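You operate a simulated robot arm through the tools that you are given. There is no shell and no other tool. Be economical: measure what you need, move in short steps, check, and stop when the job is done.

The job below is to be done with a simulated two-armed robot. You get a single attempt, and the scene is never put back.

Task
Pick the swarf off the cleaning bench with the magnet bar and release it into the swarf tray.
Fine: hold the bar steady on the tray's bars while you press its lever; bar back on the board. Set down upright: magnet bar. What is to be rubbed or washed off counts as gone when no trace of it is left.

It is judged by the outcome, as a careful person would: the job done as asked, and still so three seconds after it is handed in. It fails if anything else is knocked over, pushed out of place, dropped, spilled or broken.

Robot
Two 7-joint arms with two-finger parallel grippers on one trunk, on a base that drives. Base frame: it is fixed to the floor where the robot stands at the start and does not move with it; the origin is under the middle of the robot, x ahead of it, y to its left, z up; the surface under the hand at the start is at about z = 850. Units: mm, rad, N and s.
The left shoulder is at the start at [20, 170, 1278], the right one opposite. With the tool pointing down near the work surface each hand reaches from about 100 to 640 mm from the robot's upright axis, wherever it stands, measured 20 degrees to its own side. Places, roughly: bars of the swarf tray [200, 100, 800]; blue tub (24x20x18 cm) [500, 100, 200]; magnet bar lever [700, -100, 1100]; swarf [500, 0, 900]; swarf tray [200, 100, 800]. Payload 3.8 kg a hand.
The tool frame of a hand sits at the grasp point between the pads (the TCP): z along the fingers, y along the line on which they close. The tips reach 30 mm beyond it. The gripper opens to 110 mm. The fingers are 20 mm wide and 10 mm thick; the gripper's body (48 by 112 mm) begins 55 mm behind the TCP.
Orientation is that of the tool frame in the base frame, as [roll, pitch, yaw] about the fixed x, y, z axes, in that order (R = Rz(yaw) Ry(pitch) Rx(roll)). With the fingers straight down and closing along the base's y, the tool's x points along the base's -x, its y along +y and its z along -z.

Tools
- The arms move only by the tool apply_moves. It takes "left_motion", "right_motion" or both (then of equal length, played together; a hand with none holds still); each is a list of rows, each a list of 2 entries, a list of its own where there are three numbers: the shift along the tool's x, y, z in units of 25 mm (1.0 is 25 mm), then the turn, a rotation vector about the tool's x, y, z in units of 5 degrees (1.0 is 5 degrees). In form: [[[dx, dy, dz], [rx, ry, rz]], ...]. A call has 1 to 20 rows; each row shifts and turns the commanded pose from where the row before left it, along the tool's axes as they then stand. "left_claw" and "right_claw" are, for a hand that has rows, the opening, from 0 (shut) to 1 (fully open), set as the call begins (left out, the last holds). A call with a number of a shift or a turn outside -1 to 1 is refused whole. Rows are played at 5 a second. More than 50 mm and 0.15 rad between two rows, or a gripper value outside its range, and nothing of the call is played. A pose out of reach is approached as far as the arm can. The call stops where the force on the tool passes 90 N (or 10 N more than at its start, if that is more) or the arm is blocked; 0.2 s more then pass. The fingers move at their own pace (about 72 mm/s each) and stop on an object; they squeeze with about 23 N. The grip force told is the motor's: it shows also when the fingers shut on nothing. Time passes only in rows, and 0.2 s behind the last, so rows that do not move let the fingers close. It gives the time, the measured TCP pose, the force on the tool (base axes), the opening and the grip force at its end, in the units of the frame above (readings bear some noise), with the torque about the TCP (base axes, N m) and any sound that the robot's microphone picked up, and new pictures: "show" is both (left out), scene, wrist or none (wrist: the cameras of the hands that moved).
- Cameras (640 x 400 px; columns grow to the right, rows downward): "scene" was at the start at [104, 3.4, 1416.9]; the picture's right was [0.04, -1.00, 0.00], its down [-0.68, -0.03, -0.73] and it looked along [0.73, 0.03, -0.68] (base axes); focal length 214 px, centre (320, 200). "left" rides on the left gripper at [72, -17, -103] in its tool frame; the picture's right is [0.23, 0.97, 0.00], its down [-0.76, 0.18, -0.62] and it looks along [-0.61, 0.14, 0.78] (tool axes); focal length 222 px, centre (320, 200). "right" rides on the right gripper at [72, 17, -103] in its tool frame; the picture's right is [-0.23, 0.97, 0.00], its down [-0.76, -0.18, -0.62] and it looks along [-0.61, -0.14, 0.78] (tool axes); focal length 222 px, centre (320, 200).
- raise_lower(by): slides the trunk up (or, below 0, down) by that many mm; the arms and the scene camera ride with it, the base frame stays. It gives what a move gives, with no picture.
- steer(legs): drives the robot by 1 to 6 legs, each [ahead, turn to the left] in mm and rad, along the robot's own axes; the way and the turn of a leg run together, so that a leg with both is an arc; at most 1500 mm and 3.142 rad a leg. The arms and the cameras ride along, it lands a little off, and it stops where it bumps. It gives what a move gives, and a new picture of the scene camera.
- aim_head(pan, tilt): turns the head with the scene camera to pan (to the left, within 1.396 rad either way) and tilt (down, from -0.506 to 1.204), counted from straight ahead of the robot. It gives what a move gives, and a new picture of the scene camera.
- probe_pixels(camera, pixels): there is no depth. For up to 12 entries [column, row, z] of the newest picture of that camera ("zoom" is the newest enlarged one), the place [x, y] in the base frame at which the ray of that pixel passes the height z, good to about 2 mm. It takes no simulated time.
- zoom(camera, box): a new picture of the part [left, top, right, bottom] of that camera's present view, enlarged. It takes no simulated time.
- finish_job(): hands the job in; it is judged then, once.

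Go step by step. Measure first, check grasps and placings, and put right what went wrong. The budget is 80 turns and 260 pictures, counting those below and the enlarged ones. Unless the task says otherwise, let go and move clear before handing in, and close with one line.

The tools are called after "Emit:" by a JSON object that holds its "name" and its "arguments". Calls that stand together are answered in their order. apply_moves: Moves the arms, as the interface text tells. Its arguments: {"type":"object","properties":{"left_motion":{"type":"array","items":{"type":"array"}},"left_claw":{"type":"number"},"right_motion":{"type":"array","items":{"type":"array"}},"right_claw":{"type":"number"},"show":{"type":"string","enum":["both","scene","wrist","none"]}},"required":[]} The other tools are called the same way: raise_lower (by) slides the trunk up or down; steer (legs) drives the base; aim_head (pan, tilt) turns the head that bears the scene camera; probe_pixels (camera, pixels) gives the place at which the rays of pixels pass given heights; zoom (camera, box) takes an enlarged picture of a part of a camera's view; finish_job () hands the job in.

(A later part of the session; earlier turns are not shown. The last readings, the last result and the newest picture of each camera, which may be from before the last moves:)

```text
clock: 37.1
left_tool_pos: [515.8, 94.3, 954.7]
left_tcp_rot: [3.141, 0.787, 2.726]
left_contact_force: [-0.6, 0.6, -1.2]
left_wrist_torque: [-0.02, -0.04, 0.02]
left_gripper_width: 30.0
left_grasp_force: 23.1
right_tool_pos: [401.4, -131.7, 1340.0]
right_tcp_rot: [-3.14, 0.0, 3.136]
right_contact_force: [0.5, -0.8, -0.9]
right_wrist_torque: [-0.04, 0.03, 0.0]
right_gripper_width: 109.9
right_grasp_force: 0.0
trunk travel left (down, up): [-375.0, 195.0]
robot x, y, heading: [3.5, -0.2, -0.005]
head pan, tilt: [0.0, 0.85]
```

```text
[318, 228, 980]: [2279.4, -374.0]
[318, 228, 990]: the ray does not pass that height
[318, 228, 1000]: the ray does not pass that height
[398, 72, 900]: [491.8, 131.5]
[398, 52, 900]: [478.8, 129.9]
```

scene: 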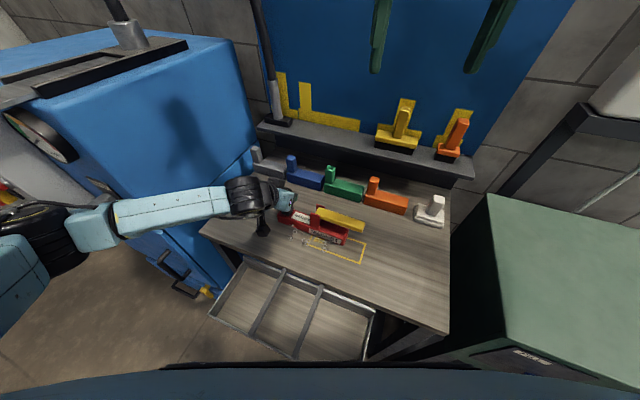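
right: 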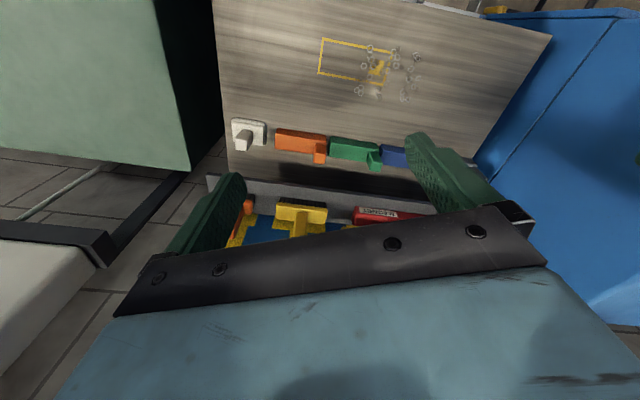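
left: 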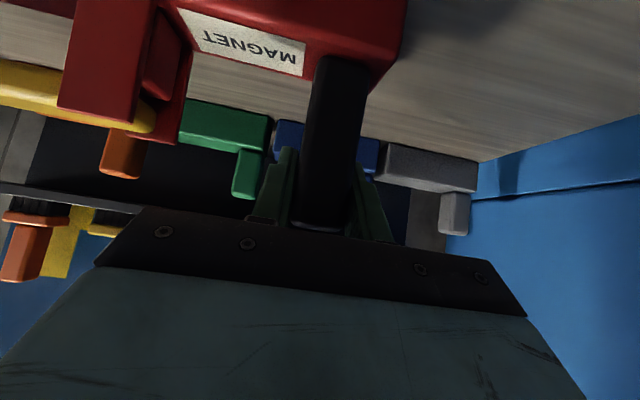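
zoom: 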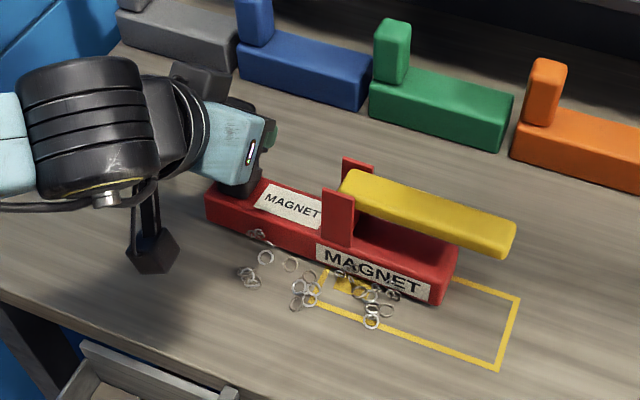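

The bar has turned or slid a bit in the grip and may be touching. I'll raise it 40 mm and look again.

Emit:
{"name": "apply_moves", "arguments": {"left_motion": [[[-0.28, 0, -0.28], [0, 0, 0]], [[-0.28, 0, -0.28], [0, 0, 0]], [[-0.28, 0, -0.28], [0, 0, 0]], [[-0.28, 0, -0.28], [0, 0, 0]], [[0, 0, 0], [0, 0, 0]]], "show": "both"}}

Emit:
{"name": "zoom", "arguments": {"camera": "scene", "box": [220, 140, 400, 272]}}

```text
clock: 38.3
left_tool_pos: [515.0, 93.9, 993.2]
left_tcp_rot: [-3.141, 0.785, 2.725]
left_contact_force: [0.3, 0.0, -2.3]
left_wrist_torque: [0.17, -0.08, -0.03]
left_gripper_width: 29.9
left_grasp_force: 23.0
right_tool_pos: [400.6, -131.1, 1341.6]
right_tcp_rot: [3.141, -0.001, 3.136]
right_contact_force: [0.3, 0.2, 0.1]
right_wrist_torque: [0.05, -0.01, 0.0]
right_gripper_width: 110.1
right_grasp_force: 0.0
trunk travel left (down, up): [-375.0, 195.0]
robot x, y, heading: [1.3, 3.4, -0.007]
head pan, tilt: [0.0, 0.85]
```

scene: 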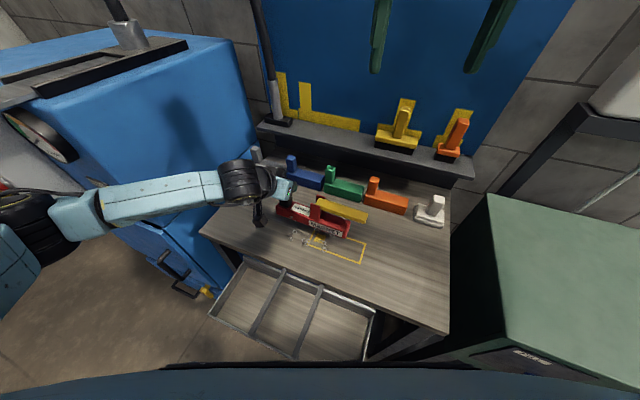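
left: 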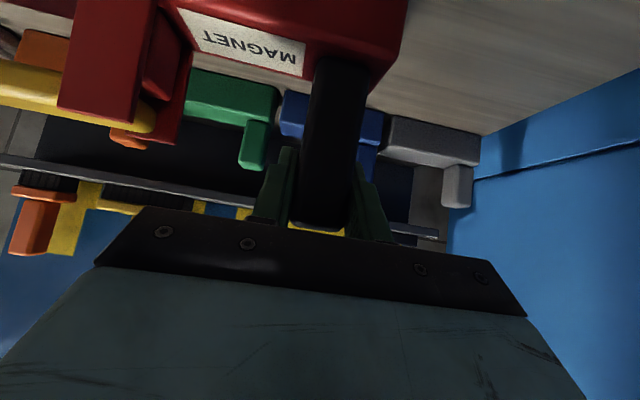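

```text
3.03 times, centred on (310, 206) of scene
```

zoom: 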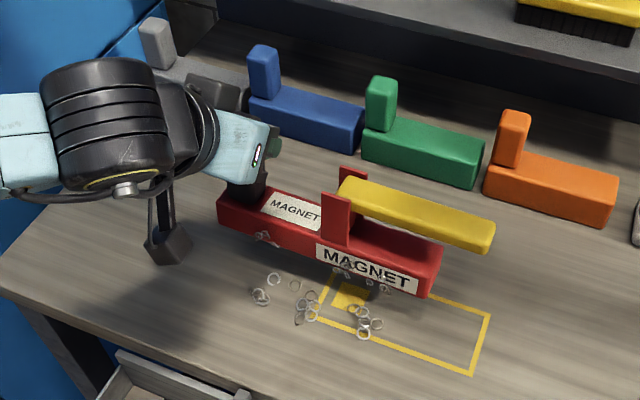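

Rings are already hanging under the bar, so it did touch the swarf. I'll triangulate the bar's top label to learn its present tilt.

Emit:
{"name": "probe_pixels", "arguments": {"camera": "left", "pixels": [[305, 42, 920], [305, 42, 960], [302, 77, 920], [302, 77, 960], [181, 10, 920], [181, 10, 960]]}}

Emit:
{"name": "probe_pixels", "arguments": {"camera": "scene", "pixels": [[290.9, 209.6, 920], [290.9, 209.6, 960], [295.1, 202.7, 920], [295.1, 202.7, 960], [307.4, 215.2, 920], [307.4, 215.2, 960]]}}

Emit:
{"name": "zoom", "arguments": {"camera": "left", "box": [60, 0, 420, 240]}}

```text
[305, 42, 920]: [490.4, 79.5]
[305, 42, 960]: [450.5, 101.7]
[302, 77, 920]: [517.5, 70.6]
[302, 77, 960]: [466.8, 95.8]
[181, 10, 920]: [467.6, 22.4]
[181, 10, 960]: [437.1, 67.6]
```

```text
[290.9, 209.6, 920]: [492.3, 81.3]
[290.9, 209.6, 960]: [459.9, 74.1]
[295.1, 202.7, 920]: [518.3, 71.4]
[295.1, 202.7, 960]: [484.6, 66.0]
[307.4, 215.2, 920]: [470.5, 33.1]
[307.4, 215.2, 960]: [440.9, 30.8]
```

```text
1.67 times, centred on (240, 120) of left
```

zoom: 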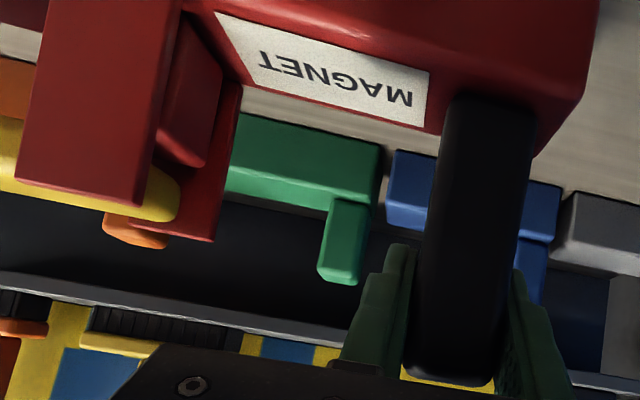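

The bar's top is level but sits about 28 mm lower in the grip than when first held; it was resting on the bench at the last stop. It hasn't slipped since. I'll shift 15 mm away from me, set it on the bench over the far strip, and then regrip it higher.

Emit:
{"name": "apply_moves", "arguments": {"left_motion": [[[-0.424, 0, 0.424], [0, 0, 0]], [[0.2, 0, 0.2], [0, 0, 0]], [[0.2, 0, 0.2], [0, 0, 0]], [[0.2, 0, 0.2], [0, 0, 0]], [[0.2, 0, 0.2], [0, 0, 0]], [[0.1, 0, 0.1], [0, 0, 0]], [[0.1, 0, 0.1], [0, 0, 0]], [[0, 0, 0], [0, 0, 0]]], "show": "both"}}

Emit:
{"name": "zoom", "arguments": {"camera": "scene", "box": [220, 150, 400, 262]}}

```text
clock: 40.1
left_tool_pos: [528.6, 87.7, 958.7]
left_tcp_rot: [3.139, 0.786, 2.724]
left_contact_force: [0.1, -0.6, -2.5]
left_wrist_torque: [0.11, -0.08, 0.03]
left_gripper_width: 29.8
left_grasp_force: 23.3
right_tool_pos: [400.1, -130.9, 1340.4]
right_tcp_rot: [-3.141, 0.0, 3.136]
right_contact_force: [0.6, 0.5, -0.6]
right_wrist_torque: [-0.01, -0.02, 0.02]
right_gripper_width: 109.8
right_grasp_force: 0.2
trunk travel left (down, up): [-375.0, 195.0]
robot x, y, heading: [1.8, -1.3, -0.008]
head pan, tilt: [0.0, 0.85]
```

scene: 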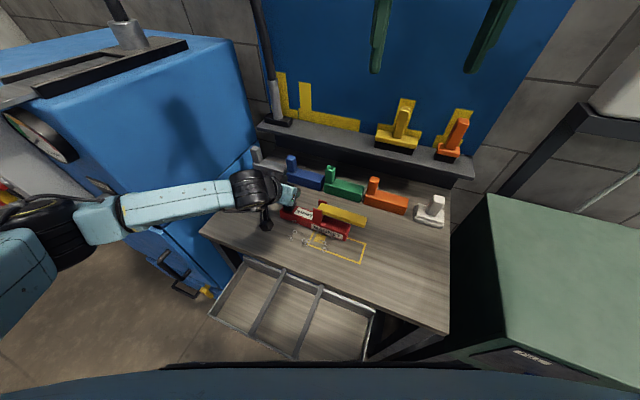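
left: 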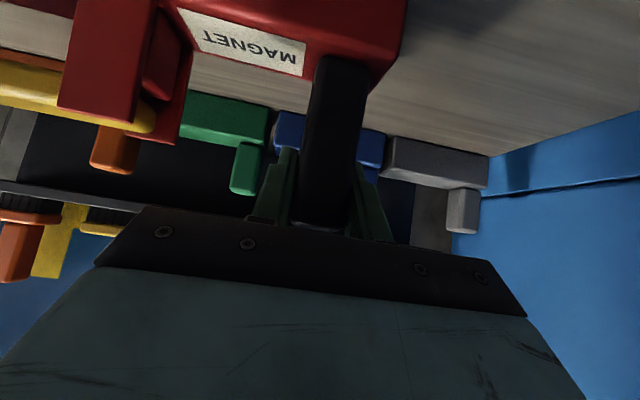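

```text
3.56 times, centred on (310, 206) of scene
```

zoom: 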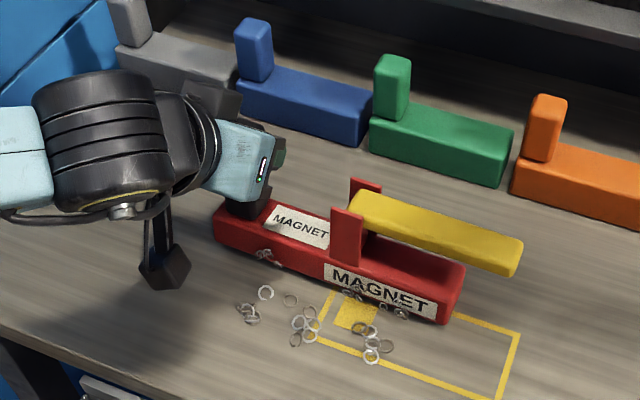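

Not yet touching (2.5 N still hanging). I'll lower in small steps until it bears.

Emit:
{"name": "apply_moves", "arguments": {"left_motion": [[[0.07, 0, 0.07], [0, 0, 0]], [[0.07, 0, 0.07], [0, 0, 0]], [[0.07, 0, 0.07], [0, 0, 0]], [[0, 0, 0], [0, 0, 0]]], "show": "wrist"}}

```text
clock: 41.1
left_tool_pos: [528.5, 88.6, 954.2]
left_tcp_rot: [3.141, 0.795, 2.726]
left_contact_force: [-1.6, 4.7, 17.9]
left_wrist_torque: [-0.06, 0.18, -0.08]
left_gripper_width: 29.9
left_grasp_force: 22.8
right_tool_pos: [398.6, -130.5, 1341.5]
right_tcp_rot: [-3.141, 0.001, 3.135]
right_contact_force: [0.8, 0.0, -0.1]
right_wrist_torque: [-0.01, -0.02, 0.02]
right_gripper_width: 110.3
right_grasp_force: 0.1
trunk travel left (down, up): [-375.0, 195.0]
robot x, y, heading: [-0.5, -2.6, -0.002]
head pan, tilt: [0.0, 0.85]
```

left: 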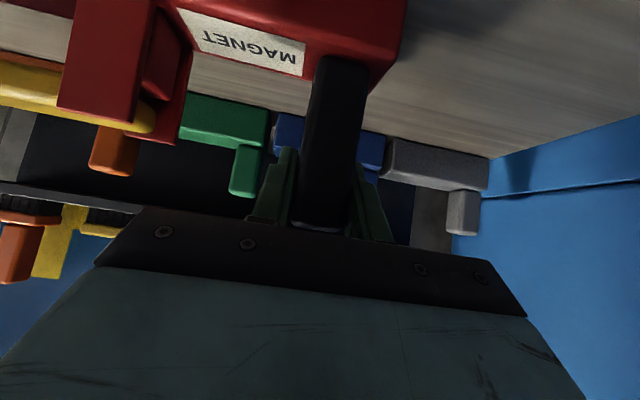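

It now bears on the bench (18 N). I'll open slightly, shift the hand down the post by about 28 mm, and close again.

Emit:
{"name": "apply_moves", "arguments": {"left_motion": [[[-0.1, 0, -0.1], [0, 0, 0]], [[0, 0, 0], [0, 0, 0]]], "left_claw": 0.42, "show": "none"}}

Emit:
{"name": "apply_moves", "arguments": {"left_motion": [[[0.4, 0, 0.1], [0, 0, 0]], [[0.4, 0, 0.1], [0, 0, 0]], [[0.4, 0, 0.1], [0, 0, 0]], [[0, 0, 0], [0, 0, 0]]], "show": "both"}}

```text
clock: 41.7
left_tool_pos: [527.2, 88.7, 953.0]
left_tcp_rot: [3.141, 0.784, 2.723]
left_contact_force: [-0.1, -0.5, -0.6]
left_wrist_torque: [-0.02, 0.02, 0.02]
left_gripper_width: 46.5
left_grasp_force: 0.0
right_tool_pos: [401.5, -130.2, 1339.6]
right_tcp_rot: [3.142, 0.001, 3.137]
right_contact_force: [0.5, -0.4, 0.5]
right_wrist_torque: [0.02, -0.02, 0.0]
right_gripper_width: 110.1
right_grasp_force: 0.1
trunk travel left (down, up): [-375.0, 195.0]
robot x, y, heading: [2.7, -0.8, -0.006]
head pan, tilt: [0.0, 0.85]
```

```text
clock: 42.7
left_tool_pos: [513.8, 93.7, 928.2]
left_tcp_rot: [-3.141, 0.785, 2.724]
left_contact_force: [0.5, -0.3, -0.2]
left_wrist_torque: [0.03, -0.02, -0.01]
left_gripper_width: 46.3
left_grasp_force: 0.1
right_tool_pos: [400.8, -131.4, 1340.5]
right_tcp_rot: [-3.139, -0.001, 3.137]
right_contact_force: [0.7, -0.4, 0.2]
right_wrist_torque: [-0.02, -0.02, 0.02]
right_gripper_width: 109.9
right_grasp_force: 0.1
trunk travel left (down, up): [-375.0, 195.0]
robot x, y, heading: [-0.6, -3.0, -0.002]
head pan, tilt: [0.0, 0.85]
```

scene: 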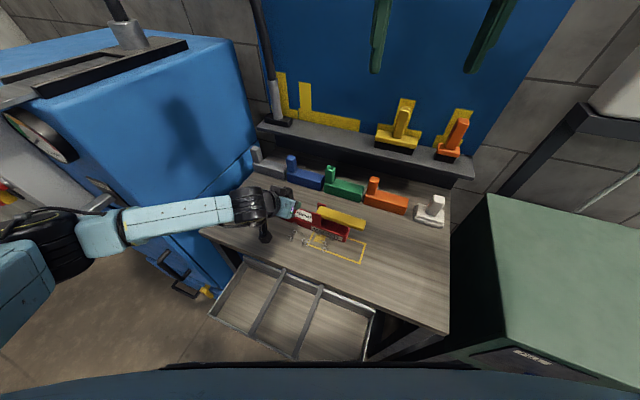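
left: 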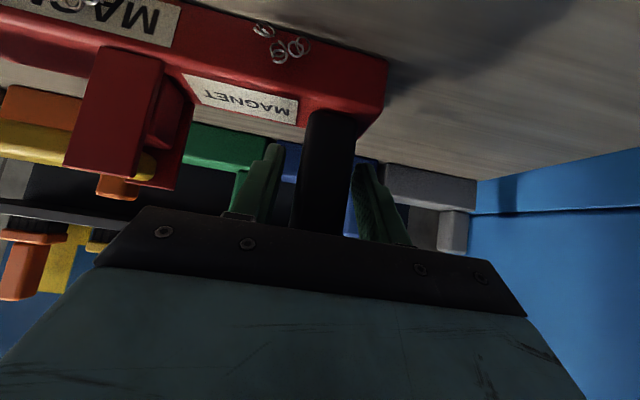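

The post is again deep in the gap, as at first. I'll close and lift.

Emit:
{"name": "apply_moves", "arguments": {"left_motion": [[[0, 0, 0], [0, 0, 0]], [[0, 0, 0], [0, 0, 0]], [[0, 0, 0], [0, 0, 0]], [[0, 0, 0], [0, 0, 0]], [[-0.2, 0, -0.2], [0, 0, 0]], [[-0.28, 0, -0.28], [0, 0, 0]], [[-0.28, 0, -0.28], [0, 0, 0]], [[-0.28, 0, -0.28], [0, 0, 0]], [[0, 0, 0], [0, 0, 0]]], "left_claw": 0, "show": "both"}}

Emit:
{"name": "zoom", "arguments": {"camera": "scene", "box": [220, 150, 400, 262]}}

```text
clock: 44.7
left_tool_pos: [514.0, 95.4, 965.0]
left_tcp_rot: [-3.141, 0.785, 2.725]
left_contact_force: [0.5, 0.3, -2.4]
left_wrist_torque: [0.12, -0.05, 0.0]
left_gripper_width: 29.9
left_grasp_force: 23.5
right_tool_pos: [402.1, -130.6, 1339.7]
right_tcp_rot: [3.141, -0.002, 3.137]
right_contact_force: [0.0, 0.7, -0.3]
right_wrist_torque: [0.0, -0.02, 0.01]
right_gripper_width: 109.8
right_grasp_force: 0.1
trunk travel left (down, up): [-375.0, 195.0]
robot x, y, heading: [-0.6, -2.6, -0.006]
head pan, tilt: [0.0, 0.85]
```

scene: 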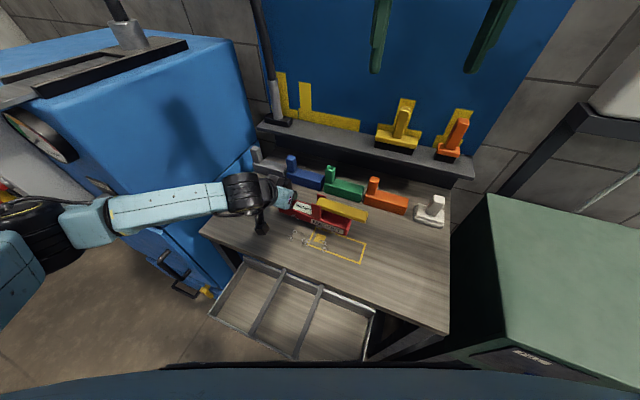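
left: 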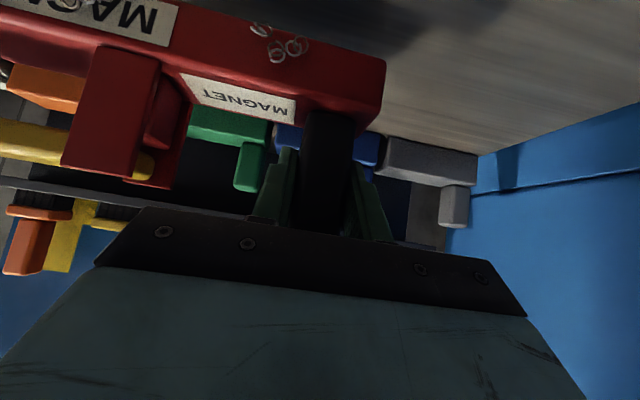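

```text
3.56 times, centred on (310, 206) of scene
```

zoom: 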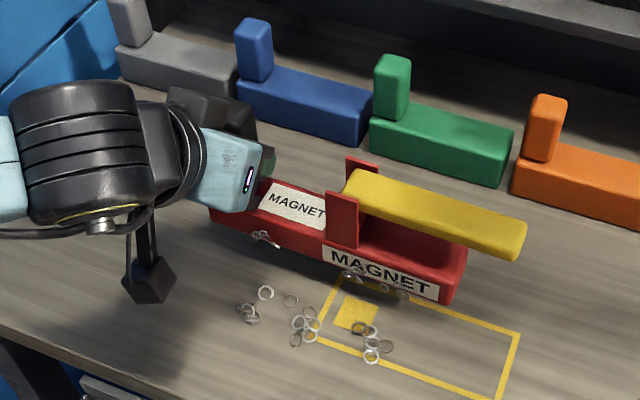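

Good grip and level. Now the positions of the remaining swarf.

Emit:
{"name": "probe_pixels", "arguments": {"camera": "scene", "pixels": [[294.6, 231.8, 855], [288.9, 237.5, 855], [301.5, 234, 855], [305.8, 241.1, 855], [303, 245.3, 855], [322.6, 241.1, 855], [324.6, 249.5, 855], [328.8, 247, 855]]}}

```text
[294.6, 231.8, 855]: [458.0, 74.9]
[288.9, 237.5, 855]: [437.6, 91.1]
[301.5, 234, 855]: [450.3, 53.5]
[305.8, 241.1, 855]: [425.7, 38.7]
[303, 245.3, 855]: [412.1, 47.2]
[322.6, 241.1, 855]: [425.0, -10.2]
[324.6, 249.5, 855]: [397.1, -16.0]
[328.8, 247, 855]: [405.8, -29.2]
```

The rest fits within about 46 mm depth. I'll move the bar 64 mm toward me and lower onto them.

Emit:
{"name": "apply_moves", "arguments": {"left_motion": [[[-0.3, 0, -0.3], [0, 0, 0]], [[0.603, 0, -0.603], [0, 0, 0]], [[0.603, 0, -0.603], [0, 0, 0]], [[0.603, 0, -0.603], [0, 0, 0]], [[0.3, 0, 0.3], [0, 0, 0]], [[0.3, 0, 0.3], [0, 0, 0]], [[0.3, 0, 0.3], [0, 0, 0]], [[0.15, 0, 0.15], [0, 0, 0]], [[0.1, 0, 0.1], [0, 0, 0]], [[0, 0, 0], [0, 0, 0]]], "show": "scene"}}

Emit:
{"name": "zoom", "arguments": {"camera": "scene", "box": [220, 170, 400, 282]}}

```text
clock: 46.9
left_tool_pos: [456.4, 119.7, 935.2]
left_tcp_rot: [3.142, 0.785, 2.724]
left_contact_force: [0.1, 0.8, -2.1]
left_wrist_torque: [0.18, -0.06, 0.0]
left_gripper_width: 29.8
left_grasp_force: 23.2
right_tool_pos: [401.3, -130.6, 1340.5]
right_tcp_rot: [-3.14, 0.0, 3.136]
right_contact_force: [0.2, 0.0, -0.1]
right_wrist_torque: [0.0, 0.0, -0.02]
right_gripper_width: 110.2
right_grasp_force: 0.0
trunk travel left (down, up): [-375.0, 195.0]
robot x, y, heading: [3.7, 0.2, -0.006]
head pan, tilt: [0.0, 0.85]
```

scene: 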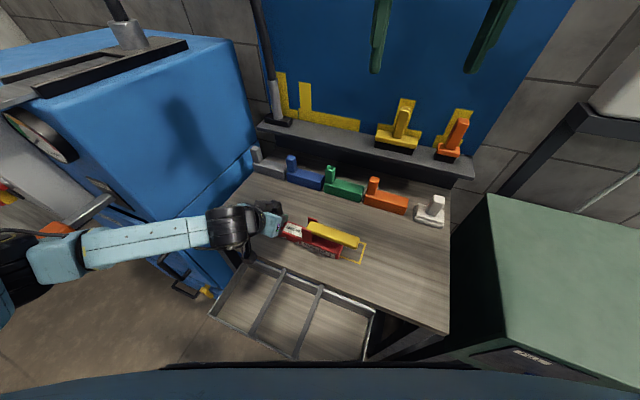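

```text
3.56 times, centred on (310, 226) of scene
```

zoom: 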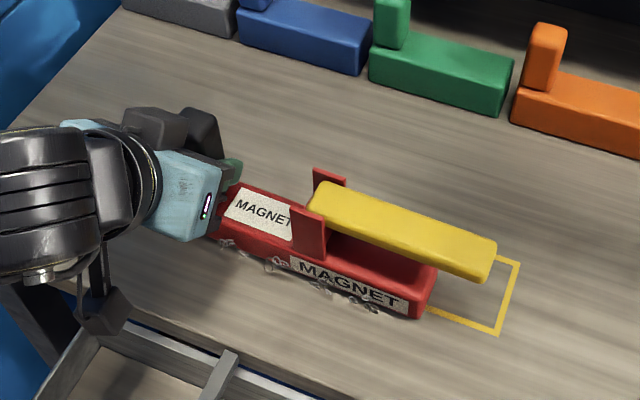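

The bench behind the bar is clean. I'll lower a touch more, then lift and inspect.

Emit:
{"name": "apply_moves", "arguments": {"left_motion": [[[0.1, 0, 0.1], [0, 0, 0]], [[0.07, 0, 0.07], [0, 0, 0]], [[0, 0, 0], [0, 0, 0]]], "show": "none"}}

Emit:
{"name": "apply_moves", "arguments": {"left_motion": [[[-0.3, 0, -0.3], [0, 0, 0]], [[-0.5, 0, -0.5], [0, 0, 0]], [[-0.6, 0, -0.6], [0, 0, 0]], [[-0.6, 0, -0.6], [0, 0, 0]], [[-0.6, 0, -0.6], [0, 0, 0]], [[-0.6, 0, -0.6], [0, 0, 0]], [[-0.6, 0, -0.6], [0, 0, 0]], [[0, 0, 0], [0, 0, 0]]], "show": "both"}}

Emit:
{"name": "zoom", "arguments": {"camera": "scene", "box": [220, 140, 400, 272]}}

```text
clock: 47.7
left_tool_pos: [457.5, 120.7, 929.6]
left_tcp_rot: [3.141, 0.784, 2.724]
left_contact_force: [0.2, 1.1, -2.6]
left_wrist_torque: [0.15, -0.1, 0.04]
left_gripper_width: 29.9
left_grasp_force: 23.3
right_tool_pos: [401.0, -131.8, 1339.8]
right_tcp_rot: [3.141, -0.001, 3.137]
right_contact_force: [0.8, -0.5, 0.0]
right_wrist_torque: [-0.02, 0.0, -0.02]
right_gripper_width: 110.0
right_grasp_force: 0.0
trunk travel left (down, up): [-375.0, 195.0]
robot x, y, heading: [-0.5, -2.1, -0.004]
head pan, tilt: [0.0, 0.85]
```

```text
clock: 49.5
left_tool_pos: [454.9, 120.4, 1063.0]
left_tcp_rot: [-3.141, 0.786, 2.725]
left_contact_force: [-0.3, 0.0, -2.5]
left_wrist_torque: [0.14, -0.07, 0.01]
left_gripper_width: 30.0
left_grasp_force: 23.3
right_tool_pos: [400.8, -130.9, 1339.4]
right_tcp_rot: [3.14, 0.0, 3.136]
right_contact_force: [0.9, -0.4, 0.2]
right_wrist_torque: [0.01, -0.03, 0.0]
right_gripper_width: 110.0
right_grasp_force: 0.1
trunk travel left (down, up): [-375.0, 195.0]
robot x, y, heading: [-1.1, -0.3, -0.009]
head pan, tilt: [0.0, 0.85]
```

scene: 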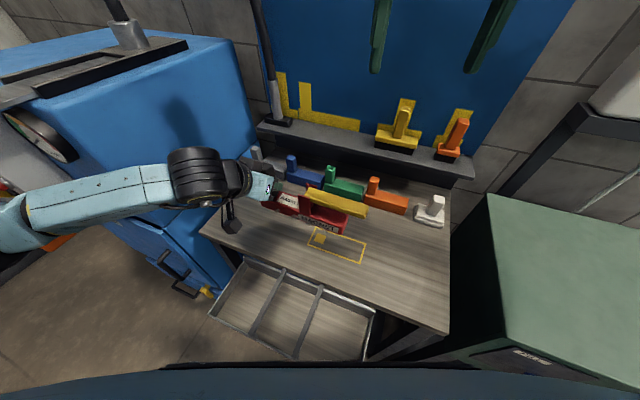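
left: 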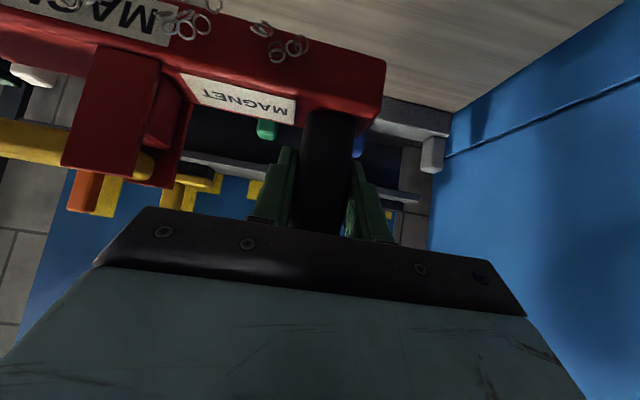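

```text
3.03 times, centred on (310, 206) of scene
```

zoom: 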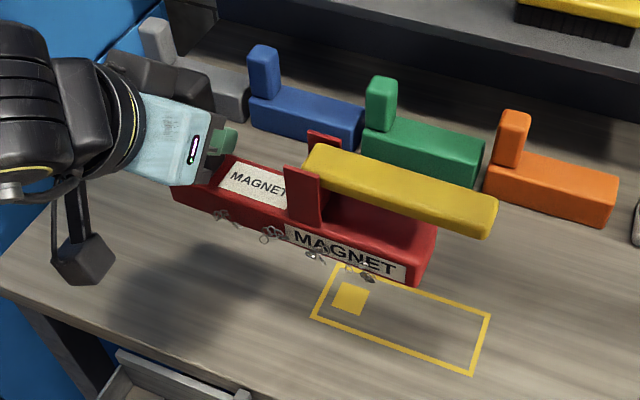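

The bench looks clean and the swarf hangs under the bar. I'll carry it back over the tray, staying high for now.

Emit:
{"name": "apply_moves", "arguments": {"left_motion": [[[0.707, -0.197, -0.707], [0, 0, 0]], [[0.707, -0.197, -0.707], [0, 0, 0]], [[0.707, -0.197, -0.707], [0, 0, 0]], [[0.707, -0.197, -0.707], [0, 0, 0]], [[0.707, -0.197, -0.707], [0, 0, 0]], [[0.707, -0.197, -0.707], [0, 0, 0]], [[0.707, -0.197, -0.707], [0, 0, 0]], [[0, 0, 0], [0, 0, 0]]], "show": "both"}}

Emit:
{"name": "zoom", "arguments": {"camera": "scene", "box": [200, 150, 400, 290]}}

```text
clock: 51.3
left_tool_pos: [362.7, 144.6, 1031.0]
left_tcp_rot: [-3.139, 0.785, 2.724]
left_contact_force: [0.2, -0.3, -3.2]
left_wrist_torque: [0.17, -0.07, 0.0]
left_gripper_width: 29.9
left_grasp_force: 23.5
left hand out of reach, approached as far as the arm can: row 4, 5, 6, 7
right_tool_pos: [401.2, -130.8, 1341.5]
right_tcp_rot: [3.141, -0.002, 3.137]
right_contact_force: [-0.5, 0.6, 0.7]
right_wrist_torque: [-0.01, -0.01, -0.01]
right_gripper_width: 109.8
right_grasp_force: 0.0
trunk travel left (down, up): [-375.0, 195.0]
robot x, y, heading: [1.2, 0.3, -0.002]
head pan, tilt: [0.0, 0.85]
```

scene: 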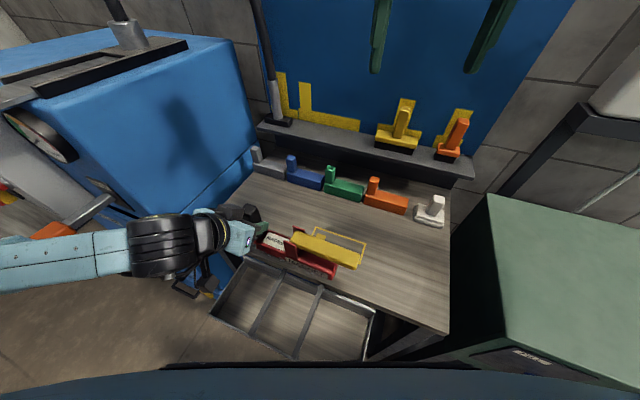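
left: 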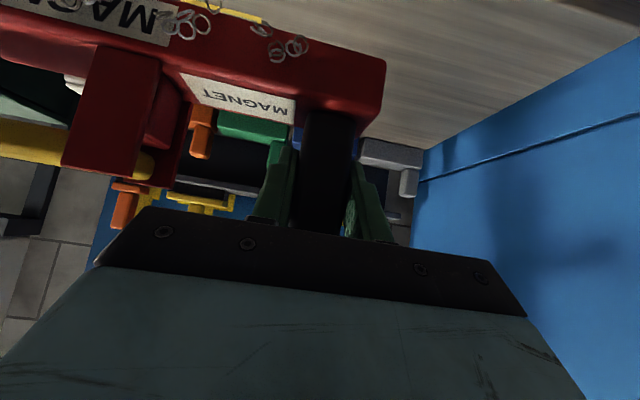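

```text
2.86 times, centred on (300, 220) of scene
```

zoom: 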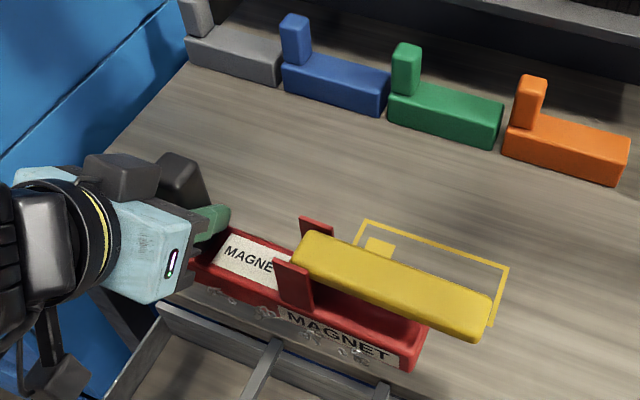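

The tilted hand can't come that near to my body, so I need to back the robot off. First I'll look behind on both sides.

Emit:
{"name": "aim_head", "arguments": {"pan": 1.39, "tilt": 0.6}}

Emit:
{"name": "aim_head", "arguments": {"pan": -1.39, "tilt": 0.6}}

```text
clock: 52.8
left_tool_pos: [364.0, 144.6, 1030.9]
left_tcp_rot: [3.141, 0.786, 2.726]
left_contact_force: [-0.1, -1.3, -2.6]
left_wrist_torque: [0.14, -0.05, 0.02]
left_gripper_width: 29.6
left_grasp_force: 22.6
right_tool_pos: [399.6, -131.2, 1340.7]
right_tcp_rot: [3.14, 0.0, 3.136]
right_contact_force: [-0.4, 0.7, -0.9]
right_wrist_torque: [-0.02, -0.02, 0.01]
right_gripper_width: 109.9
right_grasp_force: 0.0
trunk travel left (down, up): [-375.0, 195.0]
robot x, y, heading: [1.1, -1.4, -0.005]
head pan, tilt: [1.389, 0.6]
```

scene: 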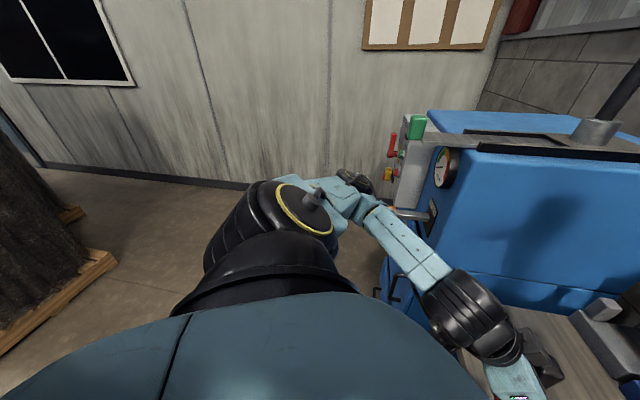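

```text
clock: 55.3
left_tool_pos: [362.8, 145.5, 1030.6]
left_tcp_rot: [-3.142, 0.784, 2.724]
left_contact_force: [0.2, -0.2, -2.3]
left_wrist_torque: [0.16, -0.04, 0.0]
left_gripper_width: 30.0
left_grasp_force: 23.7
right_tool_pos: [401.4, -131.0, 1339.7]
right_tcp_rot: [-3.14, 0.0, 3.134]
right_contact_force: [0.1, -0.3, -0.3]
right_wrist_torque: [0.03, 0.0, -0.01]
right_gripper_width: 110.0
right_grasp_force: 0.1
trunk travel left (down, up): [-375.0, 195.0]
robot x, y, heading: [-1.0, -0.6, -0.003]
head pan, tilt: [-1.389, 0.6]
```

scene: 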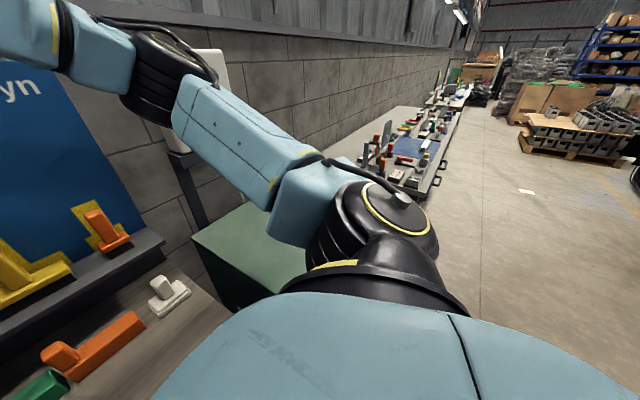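

Behind me is open floor. I'll drive back 200 mm with the head facing ahead again.

Emit:
{"name": "steer", "arguments": {"legs": [[-200, 0]]}}

Emit:
{"name": "aim_head", "arguments": {"pan": 0.1, "tilt": 0.95}}

```text
clock: 56.9
left_tool_pos: [160.6, 144.0, 1030.9]
left_tcp_rot: [-3.142, 0.786, 2.721]
left_contact_force: [-0.1, -0.2, -1.8]
left_wrist_torque: [0.15, -0.05, 0.0]
left_gripper_width: 29.9
left_grasp_force: 23.3
right_tool_pos: [196.6, -131.0, 1340.6]
right_tcp_rot: [-3.14, 0.001, 3.134]
right_contact_force: [-0.7, -0.9, -0.4]
right_wrist_torque: [0.0, -0.01, 0.01]
right_gripper_width: 110.0
right_grasp_force: 0.0
trunk travel left (down, up): [-375.0, 195.0]
robot x, y, heading: [-206.8, 1.7, -0.006]
head pan, tilt: [-1.389, 0.6]
```

scene: 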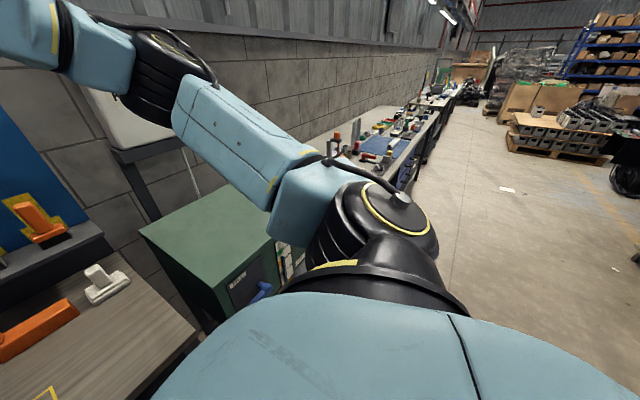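

```text
clock: 58.5
left_tool_pos: [161.9, 146.7, 1029.7]
left_tcp_rot: [-3.142, 0.786, 2.721]
left_contact_force: [-1.0, 0.2, -2.0]
left_wrist_torque: [0.17, -0.08, 0.03]
left_gripper_width: 30.3
left_grasp_force: 22.7
right_tool_pos: [197.4, -129.7, 1339.4]
right_tcp_rot: [3.141, -0.001, 3.133]
right_contact_force: [-0.8, -0.1, -0.4]
right_wrist_torque: [-0.02, 0.0, 0.01]
right_gripper_width: 109.6
right_grasp_force: 0.0
trunk travel left (down, up): [-375.0, 195.0]
robot x, y, heading: [-199.2, 1.0, -0.009]
head pan, tilt: [0.099, 0.949]
```

scene: 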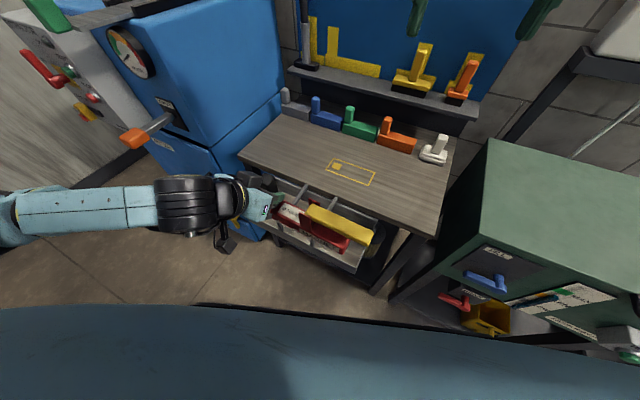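

Emit:
{"name": "zoom", "arguments": {"camera": "scene", "box": [220, 160, 400, 290]}}

```text
3.08 times, centred on (310, 225) of scene
```

zoom: 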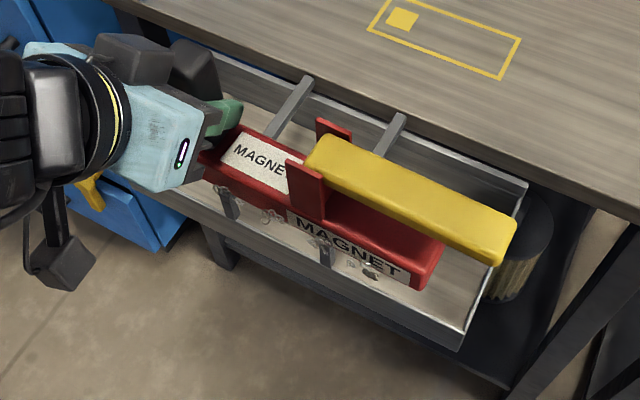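

Emit:
{"name": "probe_pixels", "arguments": {"camera": "scene", "pixels": [[377.2, 219.8, 760], [377.2, 219.8, 800], [377.2, 219.8, 840], [335.3, 198, 760], [335.3, 198, 800], [335.3, 198, 840], [305.1, 186, 800], [305.1, 186, 840], [318, 245, 800], [318, 245, 840], [287, 226, 800], [287, 226, 840]]}}

```text
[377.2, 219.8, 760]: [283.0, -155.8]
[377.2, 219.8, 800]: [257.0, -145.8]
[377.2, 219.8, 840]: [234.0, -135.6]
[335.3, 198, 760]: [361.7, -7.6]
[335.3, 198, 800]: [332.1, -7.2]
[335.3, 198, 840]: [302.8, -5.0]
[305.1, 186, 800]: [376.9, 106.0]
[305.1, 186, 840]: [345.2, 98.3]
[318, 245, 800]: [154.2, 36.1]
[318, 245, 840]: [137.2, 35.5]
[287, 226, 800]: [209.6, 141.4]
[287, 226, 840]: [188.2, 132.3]
```

The rim is about z = 820 and the bars about 820–840, at s ≈ 228 and 113. I'll move the bar forward so it spans both, still high.

Emit:
{"name": "apply_moves", "arguments": {"left_motion": [[[-0.707, 0.53, 0.707], [0, 0, 0]], [[-0.707, 0.53, 0.707], [0, 0, 0]], [[-0.707, 0.53, 0.707], [0, 0, 0]], [[-0.707, 0.53, 0.707], [0, 0, 0]], [[0, 0, 0], [0, 0, 0]]], "show": "none"}}

```text
clock: 59.7
left_tool_pos: [274.4, 153.6, 1031.3]
left_tcp_rot: [-3.14, 0.783, 2.722]
left_contact_force: [0.0, -0.3, -2.0]
left_wrist_torque: [0.14, -0.05, -0.02]
left_gripper_width: 30.2
left_grasp_force: 22.9
right_tool_pos: [196.9, -130.7, 1339.9]
right_tcp_rot: [-3.141, -0.001, 3.134]
right_contact_force: [0.1, -0.3, 0.4]
right_wrist_torque: [-0.01, -0.03, -0.02]
right_gripper_width: 110.2
right_grasp_force: 0.0
trunk travel left (down, up): [-375.0, 195.0]
robot x, y, heading: [-203.3, 5.2, -0.008]
head pan, tilt: [0.099, 0.949]
```

On target. I'll lower 85 mm and look.

Emit:
{"name": "apply_moves", "arguments": {"left_motion": [[[0.6, 0, 0.6], [0, 0, 0]], [[0.6, 0, 0.6], [0, 0, 0]], [[0.6, 0, 0.6], [0, 0, 0]], [[0.6, 0, 0.6], [0, 0, 0]], [[0, 0, 0], [0, 0, 0]]], "show": "both"}}

Emit:
{"name": "zoom", "arguments": {"camera": "scene", "box": [220, 140, 400, 270]}}

```text
clock: 60.9
left_tool_pos: [273.7, 151.8, 945.1]
left_tcp_rot: [-3.14, 0.784, 2.722]
left_contact_force: [0.6, -0.1, -2.7]
left_wrist_torque: [0.19, -0.04, -0.02]
left_gripper_width: 29.8
left_grasp_force: 22.8
right_tool_pos: [197.0, -130.9, 1339.5]
right_tcp_rot: [-3.142, -0.001, 3.132]
right_contact_force: [0.2, -0.1, 0.4]
right_wrist_torque: [-0.01, 0.0, 0.03]
right_gripper_width: 110.1
right_grasp_force: 0.0
trunk travel left (down, up): [-375.0, 195.0]
robot x, y, heading: [-202.5, 3.2, -0.004]
head pan, tilt: [0.099, 0.949]
```

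scene: 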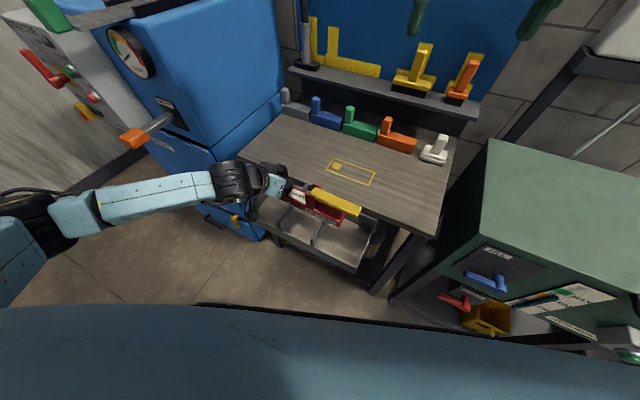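
left: 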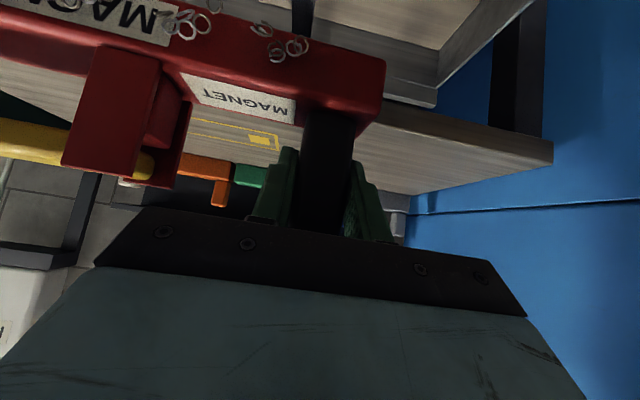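

```text
3.08 times, centred on (310, 205) of scene
```

zoom: 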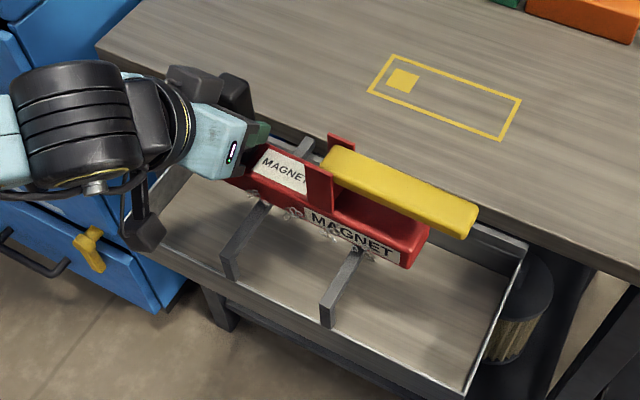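

Emit:
{"name": "probe_pixels", "arguments": {"camera": "scene", "pixels": [[281, 224, 830], [315, 236.5, 830], [304, 186.5, 830], [268, 203, 830], [361, 265, 830], [334, 227, 868], [289, 210, 868]]}}

```text
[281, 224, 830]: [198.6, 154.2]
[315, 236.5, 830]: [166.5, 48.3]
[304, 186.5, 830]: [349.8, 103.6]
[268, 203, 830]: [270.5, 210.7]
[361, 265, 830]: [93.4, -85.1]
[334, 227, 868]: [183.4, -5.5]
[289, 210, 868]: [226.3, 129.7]
```

The bar spans both tray bars with margin all around. I'll lower gently until it bears.

Emit:
{"name": "apply_moves", "arguments": {"left_motion": [[[0.15, 0, 0.15], [0, 0, 0]], [[0.15, 0, 0.15], [0, 0, 0]], [[0.15, 0, 0.15], [0, 0, 0]], [[0, 0, 0], [0, 0, 0]]], "show": "none"}}

```text
clock: 61.9
left_tool_pos: [273.4, 152.2, 926.7]
left_tcp_rot: [3.141, 0.784, 2.721]
left_contact_force: [0.0, 0.0, -2.6]
left_wrist_torque: [0.16, -0.07, 0.03]
left_gripper_width: 29.8
left_grasp_force: 22.9
right_tool_pos: [197.3, -129.4, 1339.5]
right_tcp_rot: [-3.141, 0.0, 3.133]
right_contact_force: [0.5, -0.1, 0.0]
right_wrist_torque: [0.04, -0.01, 0.0]
right_gripper_width: 109.8
right_grasp_force: 0.0
trunk travel left (down, up): [-375.0, 195.0]
robot x, y, heading: [-201.2, -1.2, -0.016]
head pan, tilt: [0.099, 0.949]
```

Emit:
{"name": "apply_moves", "arguments": {"left_motion": [[[0.12, 0, 0.12], [0, 0, 0]], [[0.12, 0, 0.12], [0, 0, 0]], [[0, 0, 0], [0, 0, 0]]], "show": "none"}}

```text
clock: 62.7
left_tool_pos: [274.3, 150.9, 923.8]
left_tcp_rot: [3.142, 0.793, 2.718]
left_contact_force: [1.5, 1.4, 21.3]
left_wrist_torque: [-0.33, -0.16, 0.01]
left_gripper_width: 29.6
left_grasp_force: 23.5
right_tool_pos: [197.2, -129.8, 1340.7]
right_tcp_rot: [-3.141, 0.003, 3.133]
right_contact_force: [0.1, -0.1, -0.6]
right_wrist_torque: [0.0, 0.01, 0.0]
right_gripper_width: 110.0
right_grasp_force: 0.0
trunk travel left (down, up): [-375.0, 195.0]
robot x, y, heading: [-202.9, -0.0, -0.014]
head pan, tilt: [0.099, 0.949]
```

It bears with about 21 N. I'll ease the left hand slightly, and bring the closed right gripper over the lever tip (expected about (189,-38)).

Emit:
{"name": "apply_moves", "arguments": {"left_motion": [[[-0.04, 0, -0.04], [0, 0, 0]], [[0, 0, 0], [0, 0, 0]], [[0, 0, 0], [0, 0, 0]], [[0, 0, 0], [0, 0, 0]], [[0, 0, 0], [0, 0, 0]], [[0, 0, 0], [0, 0, 0]], [[0, 0, 0], [0, 0, 0]], [[0, 0, 0], [0, 0, 0]], [[0, 0, 0], [0, 0, 0]], [[0, 0, 0], [0, 0, 0]], [[0, 0, 0], [0, 0, 0]], [[0, 0, 0], [0, 0, 0]], [[0, 0, 0], [0, 0, 0]]], "right_motion": [[[0.023, 0.263, 0.97], [0, 0, 0]], [[0.023, 0.263, 0.97], [0, 0, 0]], [[0.023, 0.263, 0.97], [0, 0, 0]], [[0.023, 0.263, 0.97], [0, 0, 0]], [[0.023, 0.263, 0.97], [0, 0, 0]], [[0.023, 0.263, 0.97], [0, 0, 0]], [[0.023, 0.263, 0.97], [0, 0, 0]], [[0.023, 0.263, 0.97], [0, 0, 0]], [[0.023, 0.263, 0.97], [0, 0, 0]], [[0.023, 0.263, 0.97], [0, 0, 0]], [[0.023, 0.263, 0.97], [0, 0, 0]], [[0.023, 0.263, 0.97], [0, 0, 0]], [[0, 0, 0], [0, 0, 0]]], "right_claw": 0, "show": "both"}}

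Emit:
{"name": "zoom", "arguments": {"camera": "scene", "box": [230, 140, 410, 270]}}

```text
clock: 65.5
left_tool_pos: [274.0, 151.2, 922.8]
left_tcp_rot: [-3.142, 0.788, 2.722]
left_contact_force: [5.8, -0.1, 18.5]
left_wrist_torque: [-0.23, -0.06, 0.12]
left_gripper_width: 29.8
left_grasp_force: 22.7
right_tool_pos: [188.7, -52.4, 1049.6]
right_tcp_rot: [3.141, 0.001, 3.134]
right_contact_force: [0.0, -0.7, -0.6]
right_wrist_torque: [0.01, -0.01, -0.03]
right_gripper_width: 0.1
right_grasp_force: 23.4
trunk travel left (down, up): [-375.0, 195.0]
robot x, y, heading: [-200.4, 2.6, -0.009]
head pan, tilt: [0.099, 0.949]
```

scene: 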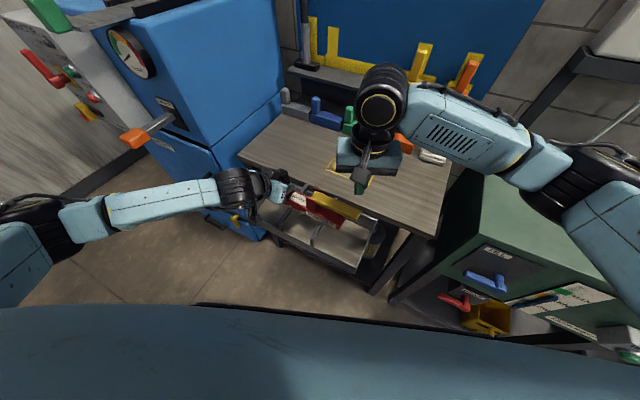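
right: 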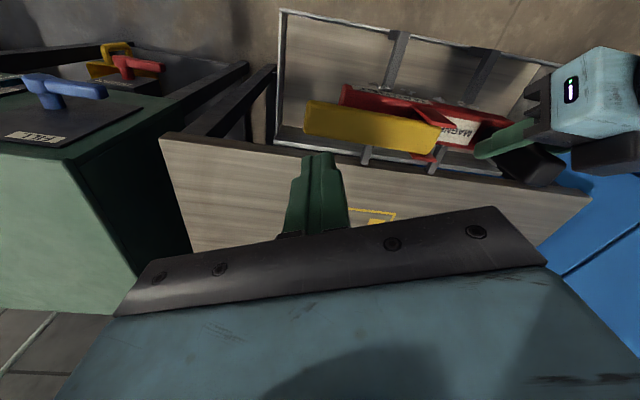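
left: 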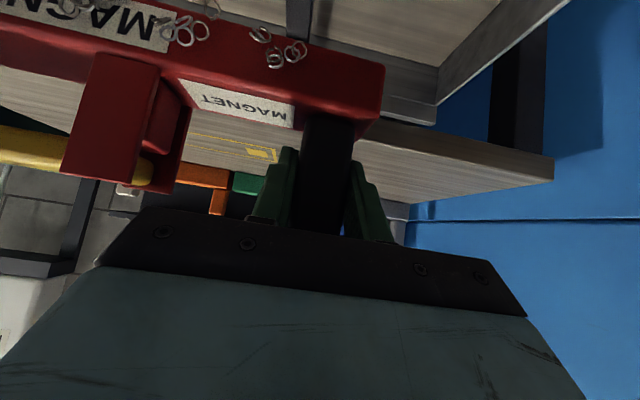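

```text
3.08 times, centred on (320, 205) of scene
```

zoom: 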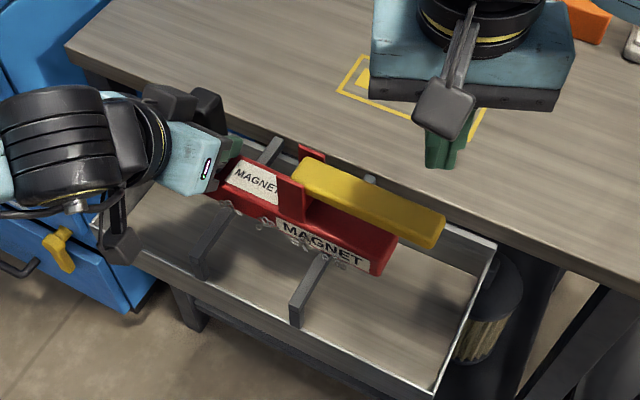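

Emit:
{"name": "probe_pixels", "arguments": {"camera": "right", "pixels": [[306, 116, 920], [306, 116, 940], [306, 116, 960], [330, 122, 935]]}}

Emit:
{"name": "probe_pixels", "arguments": {"camera": "scene", "pixels": [[358.3, 214.7, 920], [358.3, 214.7, 940], [358.3, 214.7, 960], [352, 211.5, 935]]}}

Emit:
{"name": "zoom", "arguments": {"camera": "right", "box": [240, 60, 560, 260]}}

```text
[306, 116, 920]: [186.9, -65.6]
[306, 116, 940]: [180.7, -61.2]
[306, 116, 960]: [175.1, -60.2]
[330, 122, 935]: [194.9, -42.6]
```

```text
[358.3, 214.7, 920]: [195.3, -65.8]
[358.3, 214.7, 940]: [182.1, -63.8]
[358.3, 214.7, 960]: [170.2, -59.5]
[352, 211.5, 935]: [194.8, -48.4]
```

```text
2.00 times, centred on (400, 160) of right
```

zoom: 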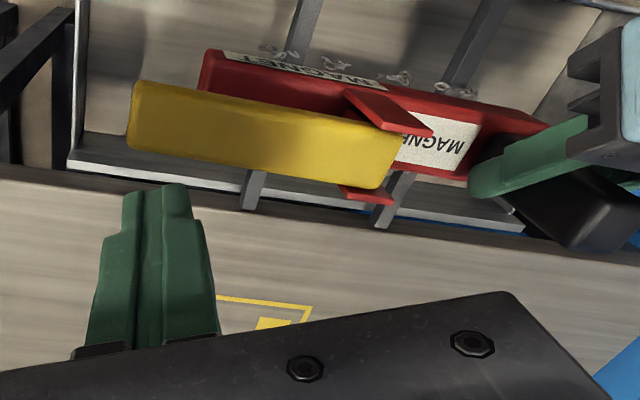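

Lever tip is at about (181,-62,942). I'll shift the right hand to (189,-44) and come down to just above it.

Emit:
{"name": "apply_moves", "arguments": {"right_motion": [[[0, 0.33, 0.4], [0, 0, 0]], [[0, 0, 0.8], [0, 0, 0]], [[0, 0, 0.8], [0, 0, 0]], [[0, 0, 0.6], [0, 0, 0]], [[0, 0, 0.2], [0, 0, 0]], [[0, 0, 0], [0, 0, 0]]], "show": "both"}}

Emit:
{"name": "zoom", "arguments": {"camera": "scene", "box": [230, 140, 410, 270]}}

```text
clock: 66.9
left_tool_pos: [274.2, 151.5, 923.1]
left_tcp_rot: [-3.141, 0.788, 2.721]
left_contact_force: [4.6, 0.2, 18.5]
left_wrist_torque: [-0.18, -0.03, 0.07]
left_gripper_width: 29.9
left_grasp_force: 22.8
right_tool_pos: [191.2, -45.1, 979.9]
right_tcp_rot: [-3.141, 0.002, 3.133]
right_contact_force: [-0.2, -0.4, -0.5]
right_wrist_torque: [0.02, 0.0, 0.0]
right_gripper_width: 0.0
right_grasp_force: 22.5
trunk travel left (down, up): [-375.0, 195.0]
robot x, y, heading: [-199.6, 1.4, -0.008]
head pan, tilt: [0.099, 0.949]
```

scene: 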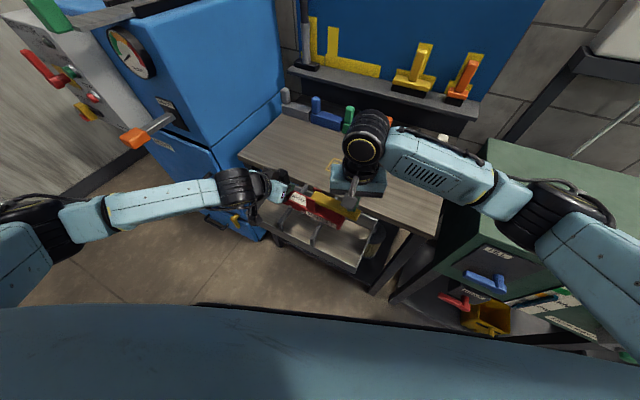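
right: 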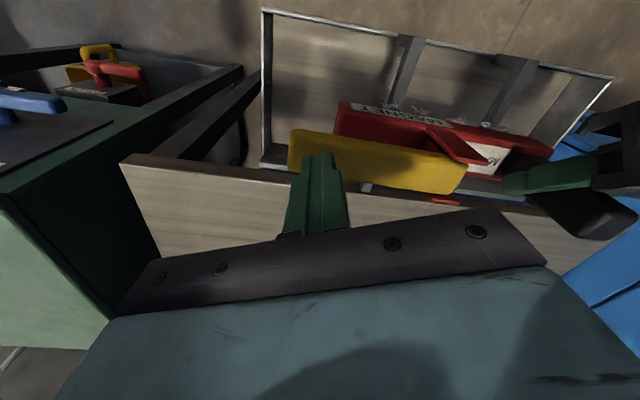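

```text
3.08 times, centred on (320, 205) of scene
```

zoom: 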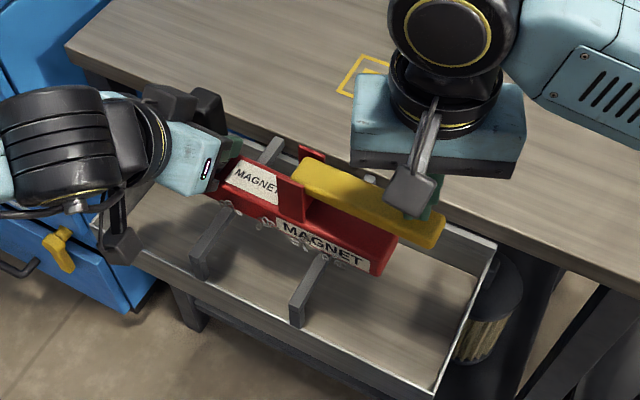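

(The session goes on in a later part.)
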